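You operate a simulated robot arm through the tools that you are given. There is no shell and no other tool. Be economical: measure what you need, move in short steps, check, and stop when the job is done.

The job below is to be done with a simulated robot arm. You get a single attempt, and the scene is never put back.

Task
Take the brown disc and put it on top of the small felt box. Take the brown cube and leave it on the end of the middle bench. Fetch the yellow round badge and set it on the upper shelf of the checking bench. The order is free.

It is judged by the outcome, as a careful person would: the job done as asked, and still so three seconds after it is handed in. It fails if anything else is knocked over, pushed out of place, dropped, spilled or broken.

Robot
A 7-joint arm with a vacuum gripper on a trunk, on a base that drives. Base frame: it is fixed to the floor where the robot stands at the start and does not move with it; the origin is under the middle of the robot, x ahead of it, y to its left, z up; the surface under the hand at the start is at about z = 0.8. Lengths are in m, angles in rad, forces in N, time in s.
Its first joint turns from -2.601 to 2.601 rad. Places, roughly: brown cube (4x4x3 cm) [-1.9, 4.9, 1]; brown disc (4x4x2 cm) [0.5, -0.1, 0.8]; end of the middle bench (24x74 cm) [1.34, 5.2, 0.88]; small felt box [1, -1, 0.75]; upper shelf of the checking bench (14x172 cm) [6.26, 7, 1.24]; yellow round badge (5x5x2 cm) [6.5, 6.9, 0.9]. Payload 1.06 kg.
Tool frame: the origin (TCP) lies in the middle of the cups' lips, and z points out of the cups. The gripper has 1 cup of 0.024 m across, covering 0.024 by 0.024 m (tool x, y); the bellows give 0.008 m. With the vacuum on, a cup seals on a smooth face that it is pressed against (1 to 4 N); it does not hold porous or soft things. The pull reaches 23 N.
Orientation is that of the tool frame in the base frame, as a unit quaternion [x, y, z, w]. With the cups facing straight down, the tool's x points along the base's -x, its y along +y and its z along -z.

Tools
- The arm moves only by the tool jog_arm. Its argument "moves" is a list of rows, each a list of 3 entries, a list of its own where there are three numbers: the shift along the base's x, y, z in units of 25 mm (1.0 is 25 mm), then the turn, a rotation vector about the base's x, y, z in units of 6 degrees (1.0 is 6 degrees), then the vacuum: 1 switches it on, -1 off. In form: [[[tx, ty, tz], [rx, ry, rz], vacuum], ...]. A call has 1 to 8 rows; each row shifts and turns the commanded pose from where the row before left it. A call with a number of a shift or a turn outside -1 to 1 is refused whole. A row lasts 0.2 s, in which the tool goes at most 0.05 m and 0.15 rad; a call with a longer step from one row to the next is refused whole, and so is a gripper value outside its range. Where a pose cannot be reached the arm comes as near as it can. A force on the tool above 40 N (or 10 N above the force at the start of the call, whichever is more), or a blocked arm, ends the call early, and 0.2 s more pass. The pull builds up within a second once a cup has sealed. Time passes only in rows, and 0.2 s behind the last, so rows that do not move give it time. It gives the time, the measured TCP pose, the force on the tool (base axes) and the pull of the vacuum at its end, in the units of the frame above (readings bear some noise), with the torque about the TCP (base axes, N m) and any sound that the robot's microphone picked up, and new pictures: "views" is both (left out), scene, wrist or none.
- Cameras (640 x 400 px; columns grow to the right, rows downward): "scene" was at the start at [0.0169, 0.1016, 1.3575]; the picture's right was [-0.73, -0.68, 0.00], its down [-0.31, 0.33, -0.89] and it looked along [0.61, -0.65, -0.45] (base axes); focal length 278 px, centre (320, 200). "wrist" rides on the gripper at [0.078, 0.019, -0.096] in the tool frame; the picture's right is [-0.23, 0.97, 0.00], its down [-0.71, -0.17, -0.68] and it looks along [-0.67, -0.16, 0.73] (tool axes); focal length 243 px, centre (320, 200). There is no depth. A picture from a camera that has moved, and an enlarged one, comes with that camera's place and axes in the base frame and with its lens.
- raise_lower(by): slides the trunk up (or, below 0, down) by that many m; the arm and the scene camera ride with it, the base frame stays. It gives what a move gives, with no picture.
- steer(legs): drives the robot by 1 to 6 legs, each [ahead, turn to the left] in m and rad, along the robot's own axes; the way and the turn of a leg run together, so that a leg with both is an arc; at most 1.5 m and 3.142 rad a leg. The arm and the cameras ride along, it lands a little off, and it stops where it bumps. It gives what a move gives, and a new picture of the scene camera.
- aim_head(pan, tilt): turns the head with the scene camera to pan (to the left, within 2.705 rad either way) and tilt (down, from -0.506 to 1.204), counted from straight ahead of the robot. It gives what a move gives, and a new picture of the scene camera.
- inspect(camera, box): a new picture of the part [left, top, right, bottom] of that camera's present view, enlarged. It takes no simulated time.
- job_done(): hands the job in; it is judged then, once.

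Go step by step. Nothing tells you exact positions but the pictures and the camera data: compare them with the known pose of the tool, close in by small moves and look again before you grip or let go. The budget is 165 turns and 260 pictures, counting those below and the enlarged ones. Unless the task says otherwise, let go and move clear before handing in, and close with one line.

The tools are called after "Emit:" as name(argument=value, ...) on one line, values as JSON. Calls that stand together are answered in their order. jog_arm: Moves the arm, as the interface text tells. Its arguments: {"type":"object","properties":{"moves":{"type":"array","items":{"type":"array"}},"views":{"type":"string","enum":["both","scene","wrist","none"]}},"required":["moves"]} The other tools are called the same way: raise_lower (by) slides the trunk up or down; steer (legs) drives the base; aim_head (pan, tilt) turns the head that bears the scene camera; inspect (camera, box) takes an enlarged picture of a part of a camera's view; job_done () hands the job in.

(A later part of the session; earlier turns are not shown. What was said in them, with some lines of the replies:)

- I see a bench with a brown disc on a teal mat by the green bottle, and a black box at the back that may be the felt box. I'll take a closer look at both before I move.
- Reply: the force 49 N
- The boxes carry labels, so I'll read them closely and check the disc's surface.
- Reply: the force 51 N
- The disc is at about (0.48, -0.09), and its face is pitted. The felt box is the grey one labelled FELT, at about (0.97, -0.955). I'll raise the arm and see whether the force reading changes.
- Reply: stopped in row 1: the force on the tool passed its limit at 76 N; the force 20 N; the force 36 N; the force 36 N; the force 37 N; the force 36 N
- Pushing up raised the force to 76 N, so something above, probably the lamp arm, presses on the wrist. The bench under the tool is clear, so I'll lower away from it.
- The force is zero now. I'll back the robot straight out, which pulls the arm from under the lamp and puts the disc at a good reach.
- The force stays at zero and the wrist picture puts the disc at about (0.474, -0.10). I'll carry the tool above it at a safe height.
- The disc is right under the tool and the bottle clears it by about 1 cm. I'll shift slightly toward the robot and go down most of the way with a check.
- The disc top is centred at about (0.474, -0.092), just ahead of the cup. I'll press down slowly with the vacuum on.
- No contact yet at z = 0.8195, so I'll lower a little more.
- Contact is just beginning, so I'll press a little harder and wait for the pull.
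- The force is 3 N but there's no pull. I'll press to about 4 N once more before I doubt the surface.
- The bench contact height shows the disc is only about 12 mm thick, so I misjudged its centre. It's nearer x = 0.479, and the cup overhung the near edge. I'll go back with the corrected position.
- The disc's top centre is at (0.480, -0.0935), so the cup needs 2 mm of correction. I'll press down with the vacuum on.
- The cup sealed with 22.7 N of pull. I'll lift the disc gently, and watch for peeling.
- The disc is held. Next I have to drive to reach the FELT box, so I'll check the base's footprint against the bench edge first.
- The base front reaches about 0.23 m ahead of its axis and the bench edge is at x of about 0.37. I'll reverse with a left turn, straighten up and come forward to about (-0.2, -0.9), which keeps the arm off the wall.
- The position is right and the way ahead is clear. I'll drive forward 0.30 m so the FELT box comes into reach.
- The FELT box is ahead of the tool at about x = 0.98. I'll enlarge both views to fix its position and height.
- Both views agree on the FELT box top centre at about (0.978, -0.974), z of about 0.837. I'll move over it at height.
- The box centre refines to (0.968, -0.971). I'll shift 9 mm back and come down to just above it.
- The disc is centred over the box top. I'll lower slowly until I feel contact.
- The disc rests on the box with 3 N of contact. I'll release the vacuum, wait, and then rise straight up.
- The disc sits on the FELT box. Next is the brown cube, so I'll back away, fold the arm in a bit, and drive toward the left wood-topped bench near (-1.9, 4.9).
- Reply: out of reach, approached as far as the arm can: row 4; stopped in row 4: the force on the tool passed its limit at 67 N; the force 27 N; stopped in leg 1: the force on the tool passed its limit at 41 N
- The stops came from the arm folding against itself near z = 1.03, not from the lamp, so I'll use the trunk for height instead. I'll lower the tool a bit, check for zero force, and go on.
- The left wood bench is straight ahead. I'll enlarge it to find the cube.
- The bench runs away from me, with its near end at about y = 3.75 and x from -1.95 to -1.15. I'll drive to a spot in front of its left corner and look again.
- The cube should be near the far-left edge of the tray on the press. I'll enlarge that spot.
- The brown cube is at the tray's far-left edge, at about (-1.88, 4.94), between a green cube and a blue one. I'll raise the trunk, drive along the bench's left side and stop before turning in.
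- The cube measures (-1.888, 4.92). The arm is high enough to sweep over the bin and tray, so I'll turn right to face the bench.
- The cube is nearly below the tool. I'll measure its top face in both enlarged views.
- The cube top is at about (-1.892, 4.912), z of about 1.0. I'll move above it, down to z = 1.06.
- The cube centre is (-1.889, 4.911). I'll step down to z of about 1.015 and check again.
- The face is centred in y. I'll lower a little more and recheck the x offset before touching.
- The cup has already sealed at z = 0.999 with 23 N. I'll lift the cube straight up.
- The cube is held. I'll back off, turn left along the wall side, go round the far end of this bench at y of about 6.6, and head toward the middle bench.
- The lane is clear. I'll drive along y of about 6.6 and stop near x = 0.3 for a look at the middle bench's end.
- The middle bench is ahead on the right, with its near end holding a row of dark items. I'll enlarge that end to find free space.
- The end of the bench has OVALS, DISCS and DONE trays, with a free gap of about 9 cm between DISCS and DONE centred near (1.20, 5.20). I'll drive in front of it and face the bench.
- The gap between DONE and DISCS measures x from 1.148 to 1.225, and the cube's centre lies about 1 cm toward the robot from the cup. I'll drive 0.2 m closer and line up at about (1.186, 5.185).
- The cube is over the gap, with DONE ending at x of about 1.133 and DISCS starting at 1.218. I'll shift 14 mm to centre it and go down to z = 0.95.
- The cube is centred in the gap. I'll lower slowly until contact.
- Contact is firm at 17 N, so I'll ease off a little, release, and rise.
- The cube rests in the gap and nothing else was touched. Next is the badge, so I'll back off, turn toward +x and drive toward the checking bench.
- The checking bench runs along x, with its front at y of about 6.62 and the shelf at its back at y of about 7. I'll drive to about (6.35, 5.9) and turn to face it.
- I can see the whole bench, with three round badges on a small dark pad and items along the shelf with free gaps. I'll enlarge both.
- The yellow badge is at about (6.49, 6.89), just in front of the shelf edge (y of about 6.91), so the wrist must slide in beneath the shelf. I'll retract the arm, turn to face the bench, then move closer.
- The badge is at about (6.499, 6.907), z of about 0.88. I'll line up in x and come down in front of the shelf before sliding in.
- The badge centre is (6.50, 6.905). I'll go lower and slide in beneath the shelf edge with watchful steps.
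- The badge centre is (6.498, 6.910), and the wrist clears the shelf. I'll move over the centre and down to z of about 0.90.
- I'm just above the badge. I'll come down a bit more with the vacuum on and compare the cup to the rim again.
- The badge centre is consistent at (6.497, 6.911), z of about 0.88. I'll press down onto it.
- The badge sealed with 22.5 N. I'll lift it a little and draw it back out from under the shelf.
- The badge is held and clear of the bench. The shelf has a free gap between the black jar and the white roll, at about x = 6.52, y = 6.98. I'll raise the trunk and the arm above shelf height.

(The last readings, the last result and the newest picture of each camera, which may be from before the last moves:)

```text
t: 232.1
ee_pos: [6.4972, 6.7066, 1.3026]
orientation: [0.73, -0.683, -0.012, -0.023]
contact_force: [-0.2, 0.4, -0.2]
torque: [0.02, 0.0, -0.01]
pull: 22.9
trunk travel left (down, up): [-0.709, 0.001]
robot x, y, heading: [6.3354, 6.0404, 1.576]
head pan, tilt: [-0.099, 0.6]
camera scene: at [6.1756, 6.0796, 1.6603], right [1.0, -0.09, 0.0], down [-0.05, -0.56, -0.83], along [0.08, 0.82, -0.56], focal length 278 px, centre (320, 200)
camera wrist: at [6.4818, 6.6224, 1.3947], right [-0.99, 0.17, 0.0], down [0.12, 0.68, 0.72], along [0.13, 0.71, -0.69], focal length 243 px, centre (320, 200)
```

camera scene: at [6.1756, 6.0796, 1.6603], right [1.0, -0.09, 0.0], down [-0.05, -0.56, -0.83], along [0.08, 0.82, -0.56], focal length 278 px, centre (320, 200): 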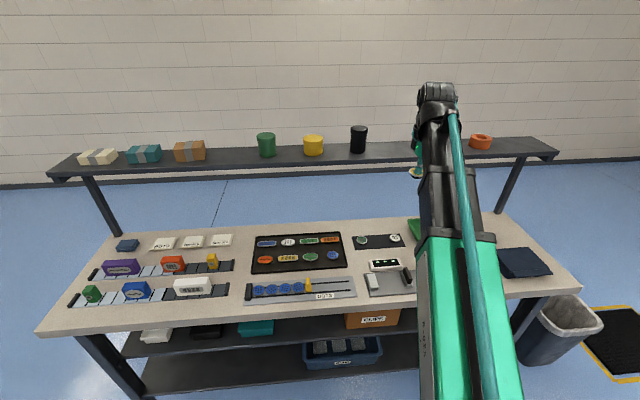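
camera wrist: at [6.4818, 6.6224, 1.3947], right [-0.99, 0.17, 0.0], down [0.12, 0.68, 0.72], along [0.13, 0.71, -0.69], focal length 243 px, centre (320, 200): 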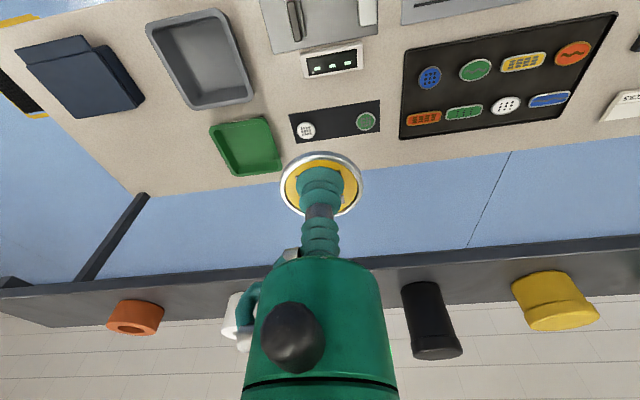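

The badge hangs about 4 cm above the shelf level. I'll drive 0.1 m closer for reach and then move in toward the gap.

Emit:
steer(legs=[[0.1, 0]])

Emit:
jog_arm(moves=[[[0.4, 1, 0.2], [0, 0, 0], 1], [[0.4, 1, 0.2], [0, 0, 0], 1], [[0, 1, 0], [0, 0, 0], 1], [[0, 0.5, 0], [0, 0, 0], 1], [[0, 0, 0], [0, 0, 0], 1]])

```text
t: 233.3
ee_pos: [6.4958, 6.808, 1.3018]
orientation: [0.731, -0.682, -0.012, -0.022]
contact_force: [-0.2, 1.1, -0.7]
torque: [0.01, 0.06, -0.01]
pull: 23.1
trunk travel left (down, up): [-0.709, 0.001]
robot x, y, heading: [6.3337, 6.1379, 1.581]
head pan, tilt: [-0.099, 0.6]
camera scene: at [6.175, 6.1814, 1.6603], right [1.0, -0.09, 0.0], down [-0.05, -0.56, -0.82], along [0.08, 0.82, -0.57], focal length 278 px, centre (320, 200)
```

scene: 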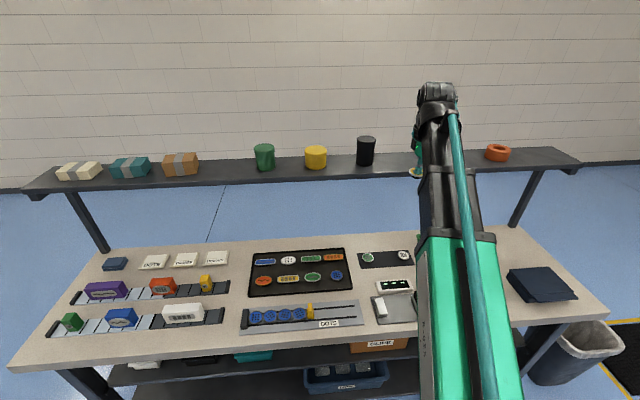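

```text
t: 234.5
ee_pos: [6.5157, 6.8928, 1.3129]
orientation: [0.73, -0.683, -0.013, -0.023]
contact_force: [0.2, -0.3, -0.1]
torque: [-0.02, 0.01, 0.0]
pull: 23.5
trunk travel left (down, up): [-0.709, 0.001]
robot x, y, heading: [6.3334, 6.138, 1.577]
head pan, tilt: [-0.099, 0.6]
camera scene: at [6.175, 6.1791, 1.6603], right [1.0, -0.09, 0.0], down [-0.05, -0.56, -0.83], along [0.08, 0.82, -0.56], focal length 278 px, centre (320, 200)
camera wrist: at [6.5007, 6.8095, 1.4045], right [-0.99, 0.17, 0.0], down [0.12, 0.68, 0.72], along [0.13, 0.71, -0.69], focal length 243 px, centre (320, 200)
```

scene: 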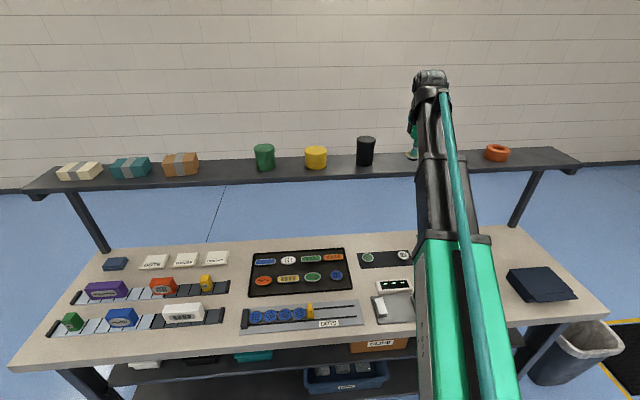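
wrist: 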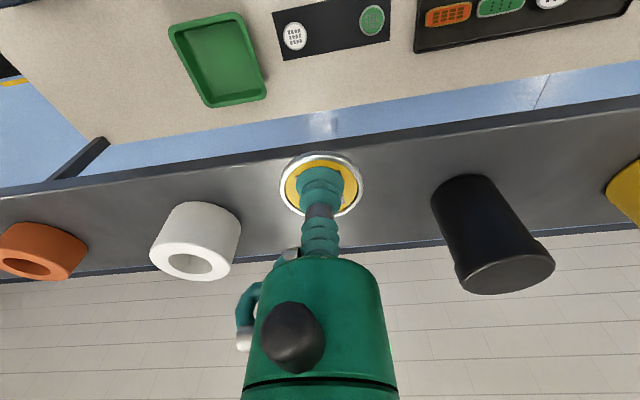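

The shelf top spans y from 6.92 to 7.07, with a gap between the jar (x = 6.42) and the roll (x = 6.62). I'll move to (6.52, 6.99) and lower part way.

Emit:
jog_arm(moves=[[[0.1, 1, 0], [0, 0, 0], 1], [[0.1, 1, 0], [0, 0, 0], 1], [[0, 1, 0], [0, 0, 0], 1], [[0, 0.9, 0], [0, 0, 0], 1], [[0, 0, -0.8], [0, 0, 0], 1], [[0, 0, -0.4], [0, 0, 0], 1], [[0, 0, 0], [0, 0, 0], 1]])

Emit:
inspect(camera="scene", box=[350, 110, 500, 190])

```text
t: 236.1
ee_pos: [6.521, 6.9907, 1.283]
orientation: [0.731, -0.682, -0.013, -0.022]
contact_force: [-0.8, -0.1, 0.6]
torque: [0.04, 0.01, 0.01]
pull: 23.2
trunk travel left (down, up): [-0.709, 0.001]
robot x, y, heading: [6.3351, 6.1401, 1.572]
head pan, tilt: [-0.099, 0.6]
camera scene: at [6.1749, 6.1791, 1.6603], right [1.0, -0.09, 0.0], down [-0.05, -0.56, -0.83], along [0.08, 0.82, -0.56], focal length 278 px, centre (320, 200)
camera wrist: at [6.5062, 6.9067, 1.3744], right [-0.99, 0.17, 0.0], down [0.11, 0.68, 0.72], along [0.12, 0.71, -0.69], focal length 243 px, centre (320, 200)
```

scene: 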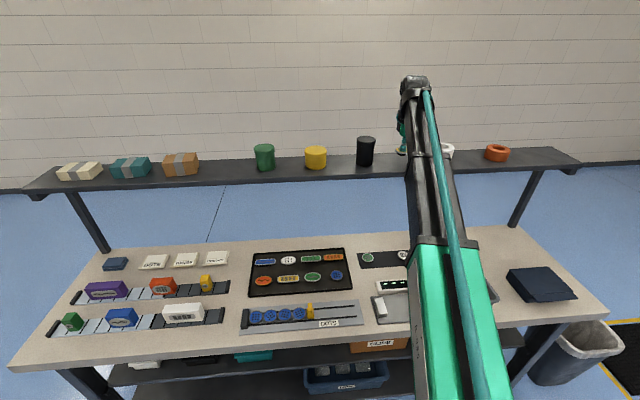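
wrist: 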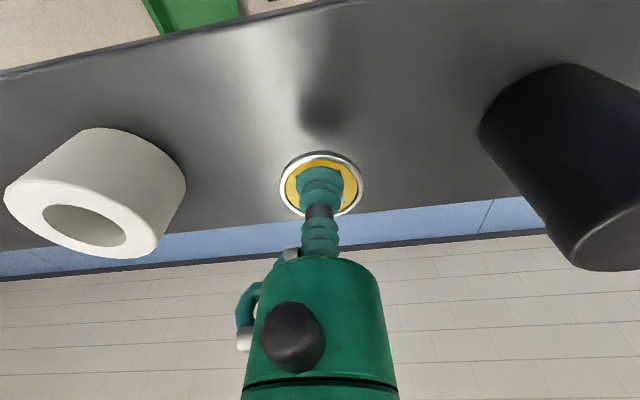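

```text
4.27 times, centred on (425, 150) of scene
camera zoom: at [6.1749, 6.1791, 1.6603], right [1.0, -0.09, 0.0], down [-0.05, -0.56, -0.83], along [0.08, 0.82, -0.56], focal length 1185 px, centre (-128, 413)
```

zoom: 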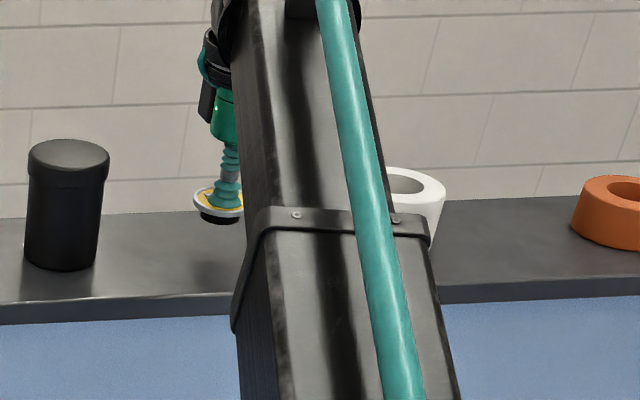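

The badge is over the middle of the shelf depth. I'll lower slowly to contact.

Emit:
jog_arm(moves=[[[0, 0, -0.4], [0, 0, 0], 1], [[0, 0, -0.2], [0, 0, 0], 1], [[0, 0, 0], [0, 0, 0], 1]], views="wrist")

Emit:
inspect(camera="scene", box=[350, 110, 450, 190])

```text
t: 236.9
ee_pos: [6.5215, 6.9908, 1.2676]
orientation: [0.731, -0.682, -0.013, -0.023]
contact_force: [-0.2, -0.5, -0.8]
torque: [-0.02, -0.02, -0.02]
pull: 23.1
trunk travel left (down, up): [-0.709, 0.001]
robot x, y, heading: [6.338, 6.1391, 1.581]
head pan, tilt: [-0.099, 0.6]
camera wrist: at [6.5059, 6.9071, 1.3593], right [-0.99, 0.17, 0.0], down [0.11, 0.68, 0.72], along [0.12, 0.71, -0.69], focal length 243 px, centre (320, 200)
```

wrist: 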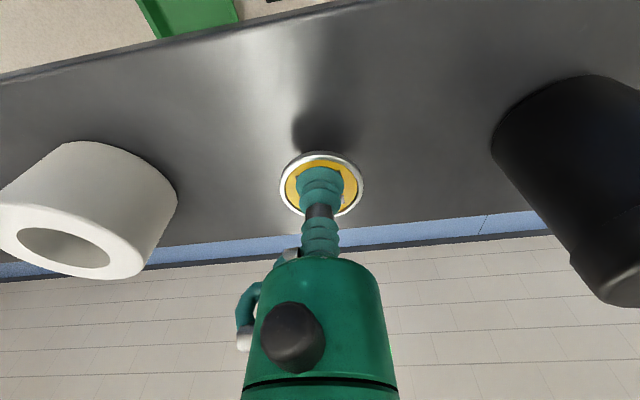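

```text
5.00 times, centred on (400, 150) of scene
camera zoom: at [6.175, 6.1791, 1.6603], right [1.0, -0.09, 0.0], down [-0.05, -0.56, -0.83], along [0.08, 0.82, -0.56], focal length 1389 px, centre (-80, 450)
```

zoom: 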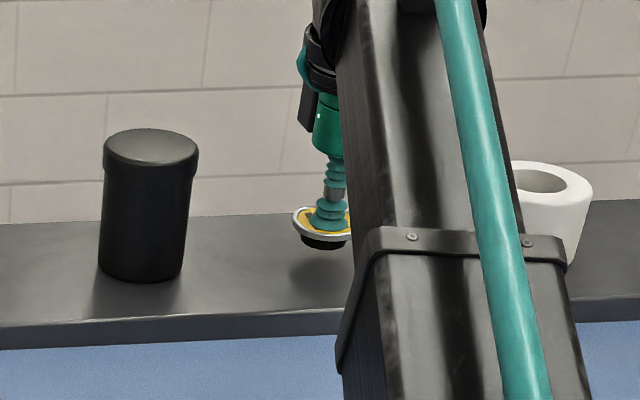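

The badge's black base is still about 1 cm above the shelf. I'll continue down gently.

Emit:
jog_arm(moves=[[[0, 0, -0.15], [0, 0, 0], 1], [[0, 0, -0.1], [0, 0, 0], 1], [[0, 0, 0], [0, 0, 0], 1]], views="none")

Emit:
jog_arm(moves=[[[0, 0, -0.1], [0, 0, 0], 1], [[0, 0, 0], [0, 0, 0], 1]], views="none")

Emit:
inspect(camera="scene", box=[350, 110, 450, 190])

```text
t: 237.7
ee_pos: [6.5202, 6.9903, 1.2623]
orientation: [0.73, -0.682, -0.013, -0.022]
contact_force: [0.4, 0.1, 0.5]
torque: [0.01, 0.01, -0.04]
pull: 22.8
trunk travel left (down, up): [-0.709, 0.001]
robot x, y, heading: [6.3398, 6.1363, 1.574]
head pan, tilt: [-0.099, 0.6]
```

```text
t: 238.3
ee_pos: [6.5213, 6.9912, 1.2601]
orientation: [0.73, -0.683, -0.012, -0.023]
contact_force: [-0.5, 0.3, 0.6]
torque: [-0.03, -0.03, 0.03]
pull: 22.7
trunk travel left (down, up): [-0.709, 0.001]
robot x, y, heading: [6.3365, 6.1396, 1.575]
head pan, tilt: [-0.099, 0.6]
```

```text
5.00 times, centred on (400, 150) of scene
camera zoom: at [6.175, 6.1791, 1.6603], right [1.0, -0.09, 0.0], down [-0.05, -0.56, -0.83], along [0.08, 0.82, -0.56], focal length 1389 px, centre (-80, 450)
```

zoom: 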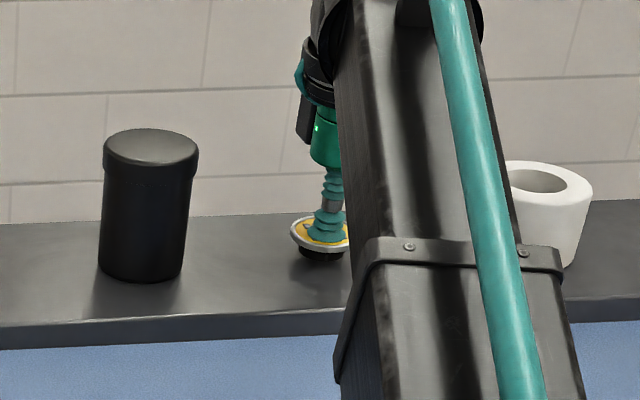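

Emit:
jog_arm(moves=[[[0, 0, -0.1], [0, 0, 0], 1], [[0, 0, 0], [0, 0, 0], 1]], views="none")

Emit:
jog_arm(moves=[[[0, 0, -0.08], [0, 0, 0], 1], [[0, 0, 0], [0, 0, 0], 1]], views="none")

```text
t: 238.9
ee_pos: [6.5213, 6.991, 1.2559]
orientation: [0.73, -0.683, -0.013, -0.022]
contact_force: [0.3, 1.0, -0.6]
torque: [0.0, -0.01, 0.01]
pull: 22.9
trunk travel left (down, up): [-0.709, 0.001]
robot x, y, heading: [6.3375, 6.1382, 1.577]
head pan, tilt: [-0.099, 0.6]
```

```text
t: 239.5
ee_pos: [6.5198, 6.9903, 1.256]
orientation: [0.731, -0.682, -0.013, -0.022]
contact_force: [-0.9, 0.3, 1.3]
torque: [-0.01, 0.01, 0.05]
pull: 22.8
trunk travel left (down, up): [-0.709, 0.001]
robot x, y, heading: [6.3357, 6.1414, 1.579]
head pan, tilt: [-0.099, 0.6]
```

Emit:
jog_arm(moves=[[[0, 0, -0.08], [0, 0, 0], 1], [[0, 0, 0], [0, 0, 0], 1]], views="none")

Emit:
inspect(camera="scene", box=[380, 130, 430, 170])

```text
t: 240.1
ee_pos: [6.5205, 6.9912, 1.2544]
orientation: [0.731, -0.682, -0.013, -0.023]
contact_force: [0.5, 3.0, 11.1]
torque: [-0.06, 0.03, 0.02]
pull: 22.6
trunk travel left (down, up): [-0.709, 0.001]
robot x, y, heading: [6.3376, 6.1393, 1.573]
head pan, tilt: [-0.099, 0.6]
```

```text
10.00 times, centred on (405, 150) of scene
camera zoom: at [6.1748, 6.1784, 1.6605], right [1.0, -0.09, 0.0], down [-0.05, -0.56, -0.83], along [0.08, 0.82, -0.56], focal length 2778 px, centre (-530, 700)
```

zoom: 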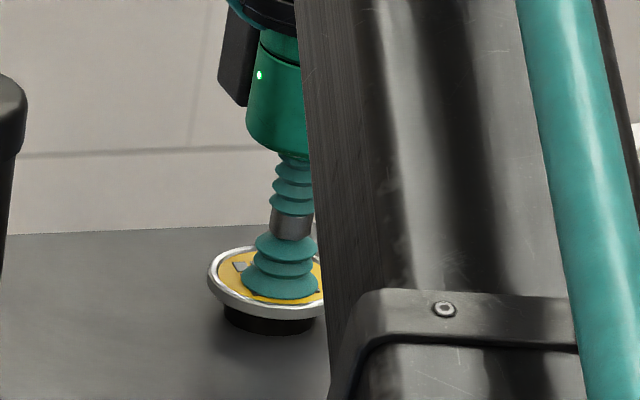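

The badge is standing on the shelf with clear contact, so I'll release and rise, then check.

Emit:
jog_arm(moves=[[[0, 0, 0.04], [0, 0, 0], 1], [[0, 0, 0], [0, 0, 0], -1], [[0, 0, 0], [0, 0, 0], -1], [[0, 0, 0], [0, 0, 0], -1], [[0, 0, 0], [0, 0, 0], -1], [[0, 0, 0], [0, 0, 0], -1]], views="none")

Emit:
jog_arm(moves=[[[0, 0, 0.2], [0, 0, 0], -1], [[0, 0, 0.4], [0, 0, 0], -1], [[0, 0, 0.8], [0, 0, 0], -1], [[0, -0.5, 0.5], [0, 0, 0], -1], [[0, -1, 0], [0, 0, 0], -1], [[0, -1, 0], [0, 0, 0], -1], [[0, -1, 0], [0, 0, 0], -1]])

Emit:
inspect(camera="scene", box=[350, 120, 500, 200])

```text
t: 241.5
ee_pos: [6.5206, 6.9919, 1.2543]
orientation: [0.73, -0.683, -0.013, -0.022]
contact_force: [-0.1, 0.1, 0.5]
torque: [0.01, -0.03, 0.01]
pull: 0.1
trunk travel left (down, up): [-0.709, 0.001]
robot x, y, heading: [6.3355, 6.1367, 1.58]
head pan, tilt: [-0.099, 0.6]
```

```text
t: 243.1
ee_pos: [6.5205, 6.9013, 1.3011]
orientation: [0.73, -0.682, -0.012, -0.022]
contact_force: [-0.4, 0.3, -0.4]
torque: [-0.02, -0.04, 0.01]
pull: 0.0
trunk travel left (down, up): [-0.709, 0.001]
robot x, y, heading: [6.3351, 6.1383, 1.581]
head pan, tilt: [-0.099, 0.6]
camera scene: at [6.175, 6.1787, 1.6604], right [1.0, -0.09, 0.0], down [-0.05, -0.56, -0.83], along [0.08, 0.82, -0.56], focal length 278 px, centre (320, 200)
camera wrist: at [6.5056, 6.8186, 1.3931], right [-0.99, 0.17, 0.0], down [0.11, 0.68, 0.72], along [0.12, 0.71, -0.69], focal length 243 px, centre (320, 200)
```

scene: 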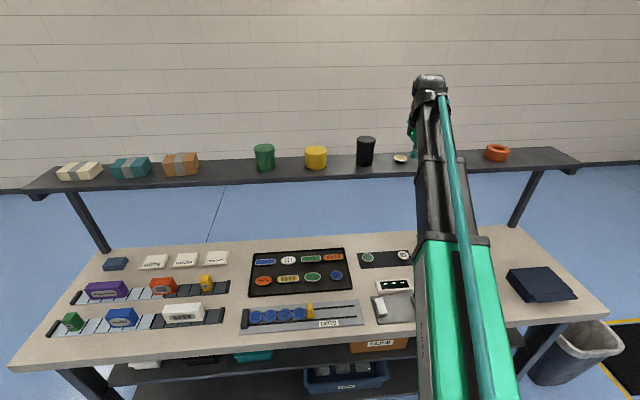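
wrist: 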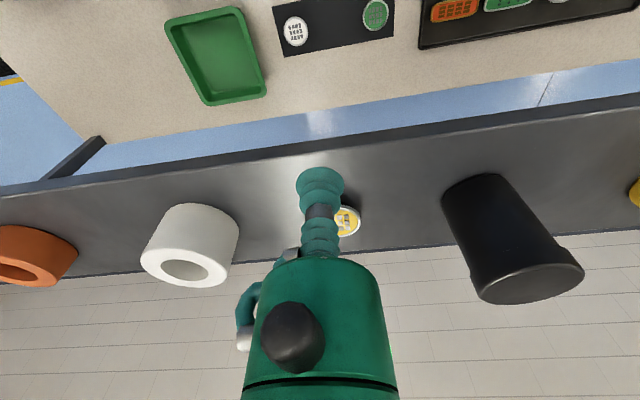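

```text
4.27 times, centred on (425, 160) of scene
camera zoom: at [6.175, 6.1787, 1.6604], right [1.0, -0.09, 0.0], down [-0.05, -0.56, -0.83], along [0.08, 0.82, -0.56], focal length 1185 px, centre (-128, 371)
```

zoom: 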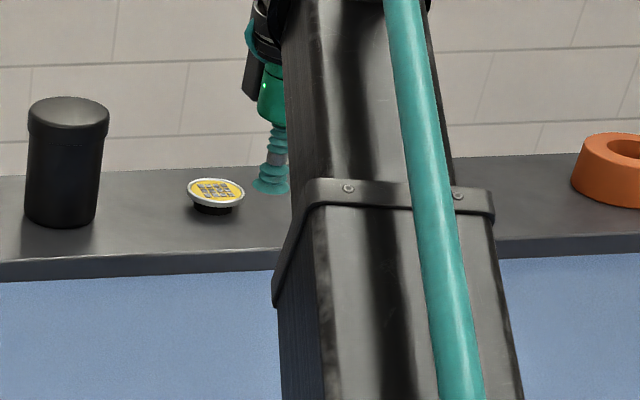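

The badge sits upright on the upper shelf with its neighbours untouched. I'll back the robot clear and then hand in.

Emit:
steer(legs=[[-0.3, 0]])

Emit:
inspect(camera="scene", box=[300, 100, 560, 220])

```text
t: 245.1
ee_pos: [6.5249, 6.5968, 1.3016]
orientation: [0.729, -0.684, -0.012, -0.022]
contact_force: [-0.2, 0.2, 0.7]
torque: [0.01, 0.04, 0.03]
pull: 0.0
trunk travel left (down, up): [-0.709, 0.001]
robot x, y, heading: [6.339, 5.8358, 1.574]
head pan, tilt: [-0.099, 0.6]
camera scene: at [6.1766, 5.8742, 1.6604], right [1.0, -0.1, 0.0], down [-0.05, -0.56, -0.83], along [0.08, 0.82, -0.56], focal length 278 px, centre (320, 200)
```

scene: 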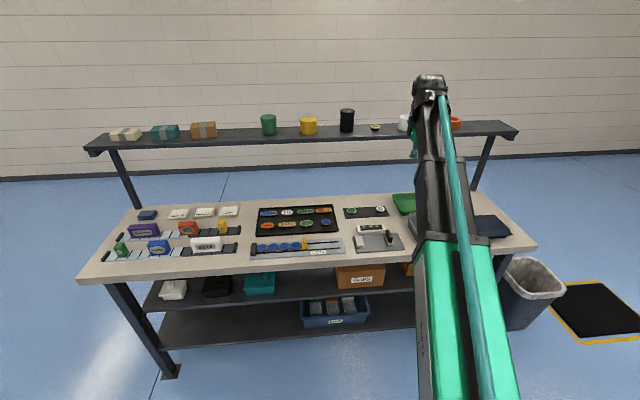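

```text
2.46 times, centred on (430, 160) of scene
camera zoom: at [6.1766, 5.8742, 1.6604], right [1.0, -0.1, 0.0], down [-0.05, -0.56, -0.83], along [0.08, 0.82, -0.56], focal length 684 px, centre (49, 298)
```

zoom: 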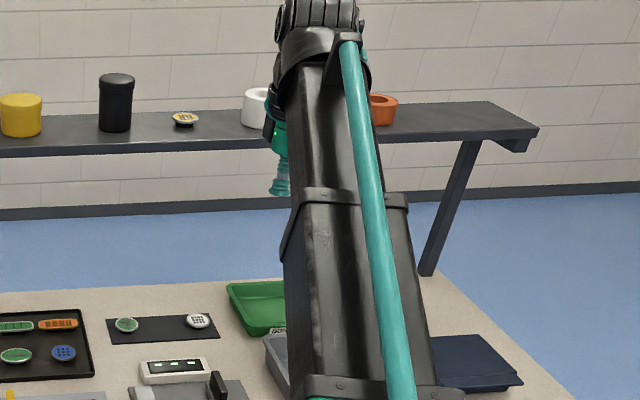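

All three items are in place and the robot stands clear, so I'm handing in.

Emit:
job_done()

```text
The job is handed in.
```

The brown disc is on the FELT box, the brown cube is on the end of the middle bench, and the yellow badge is on the checking bench's upper shelf; I saw nothing else moved.
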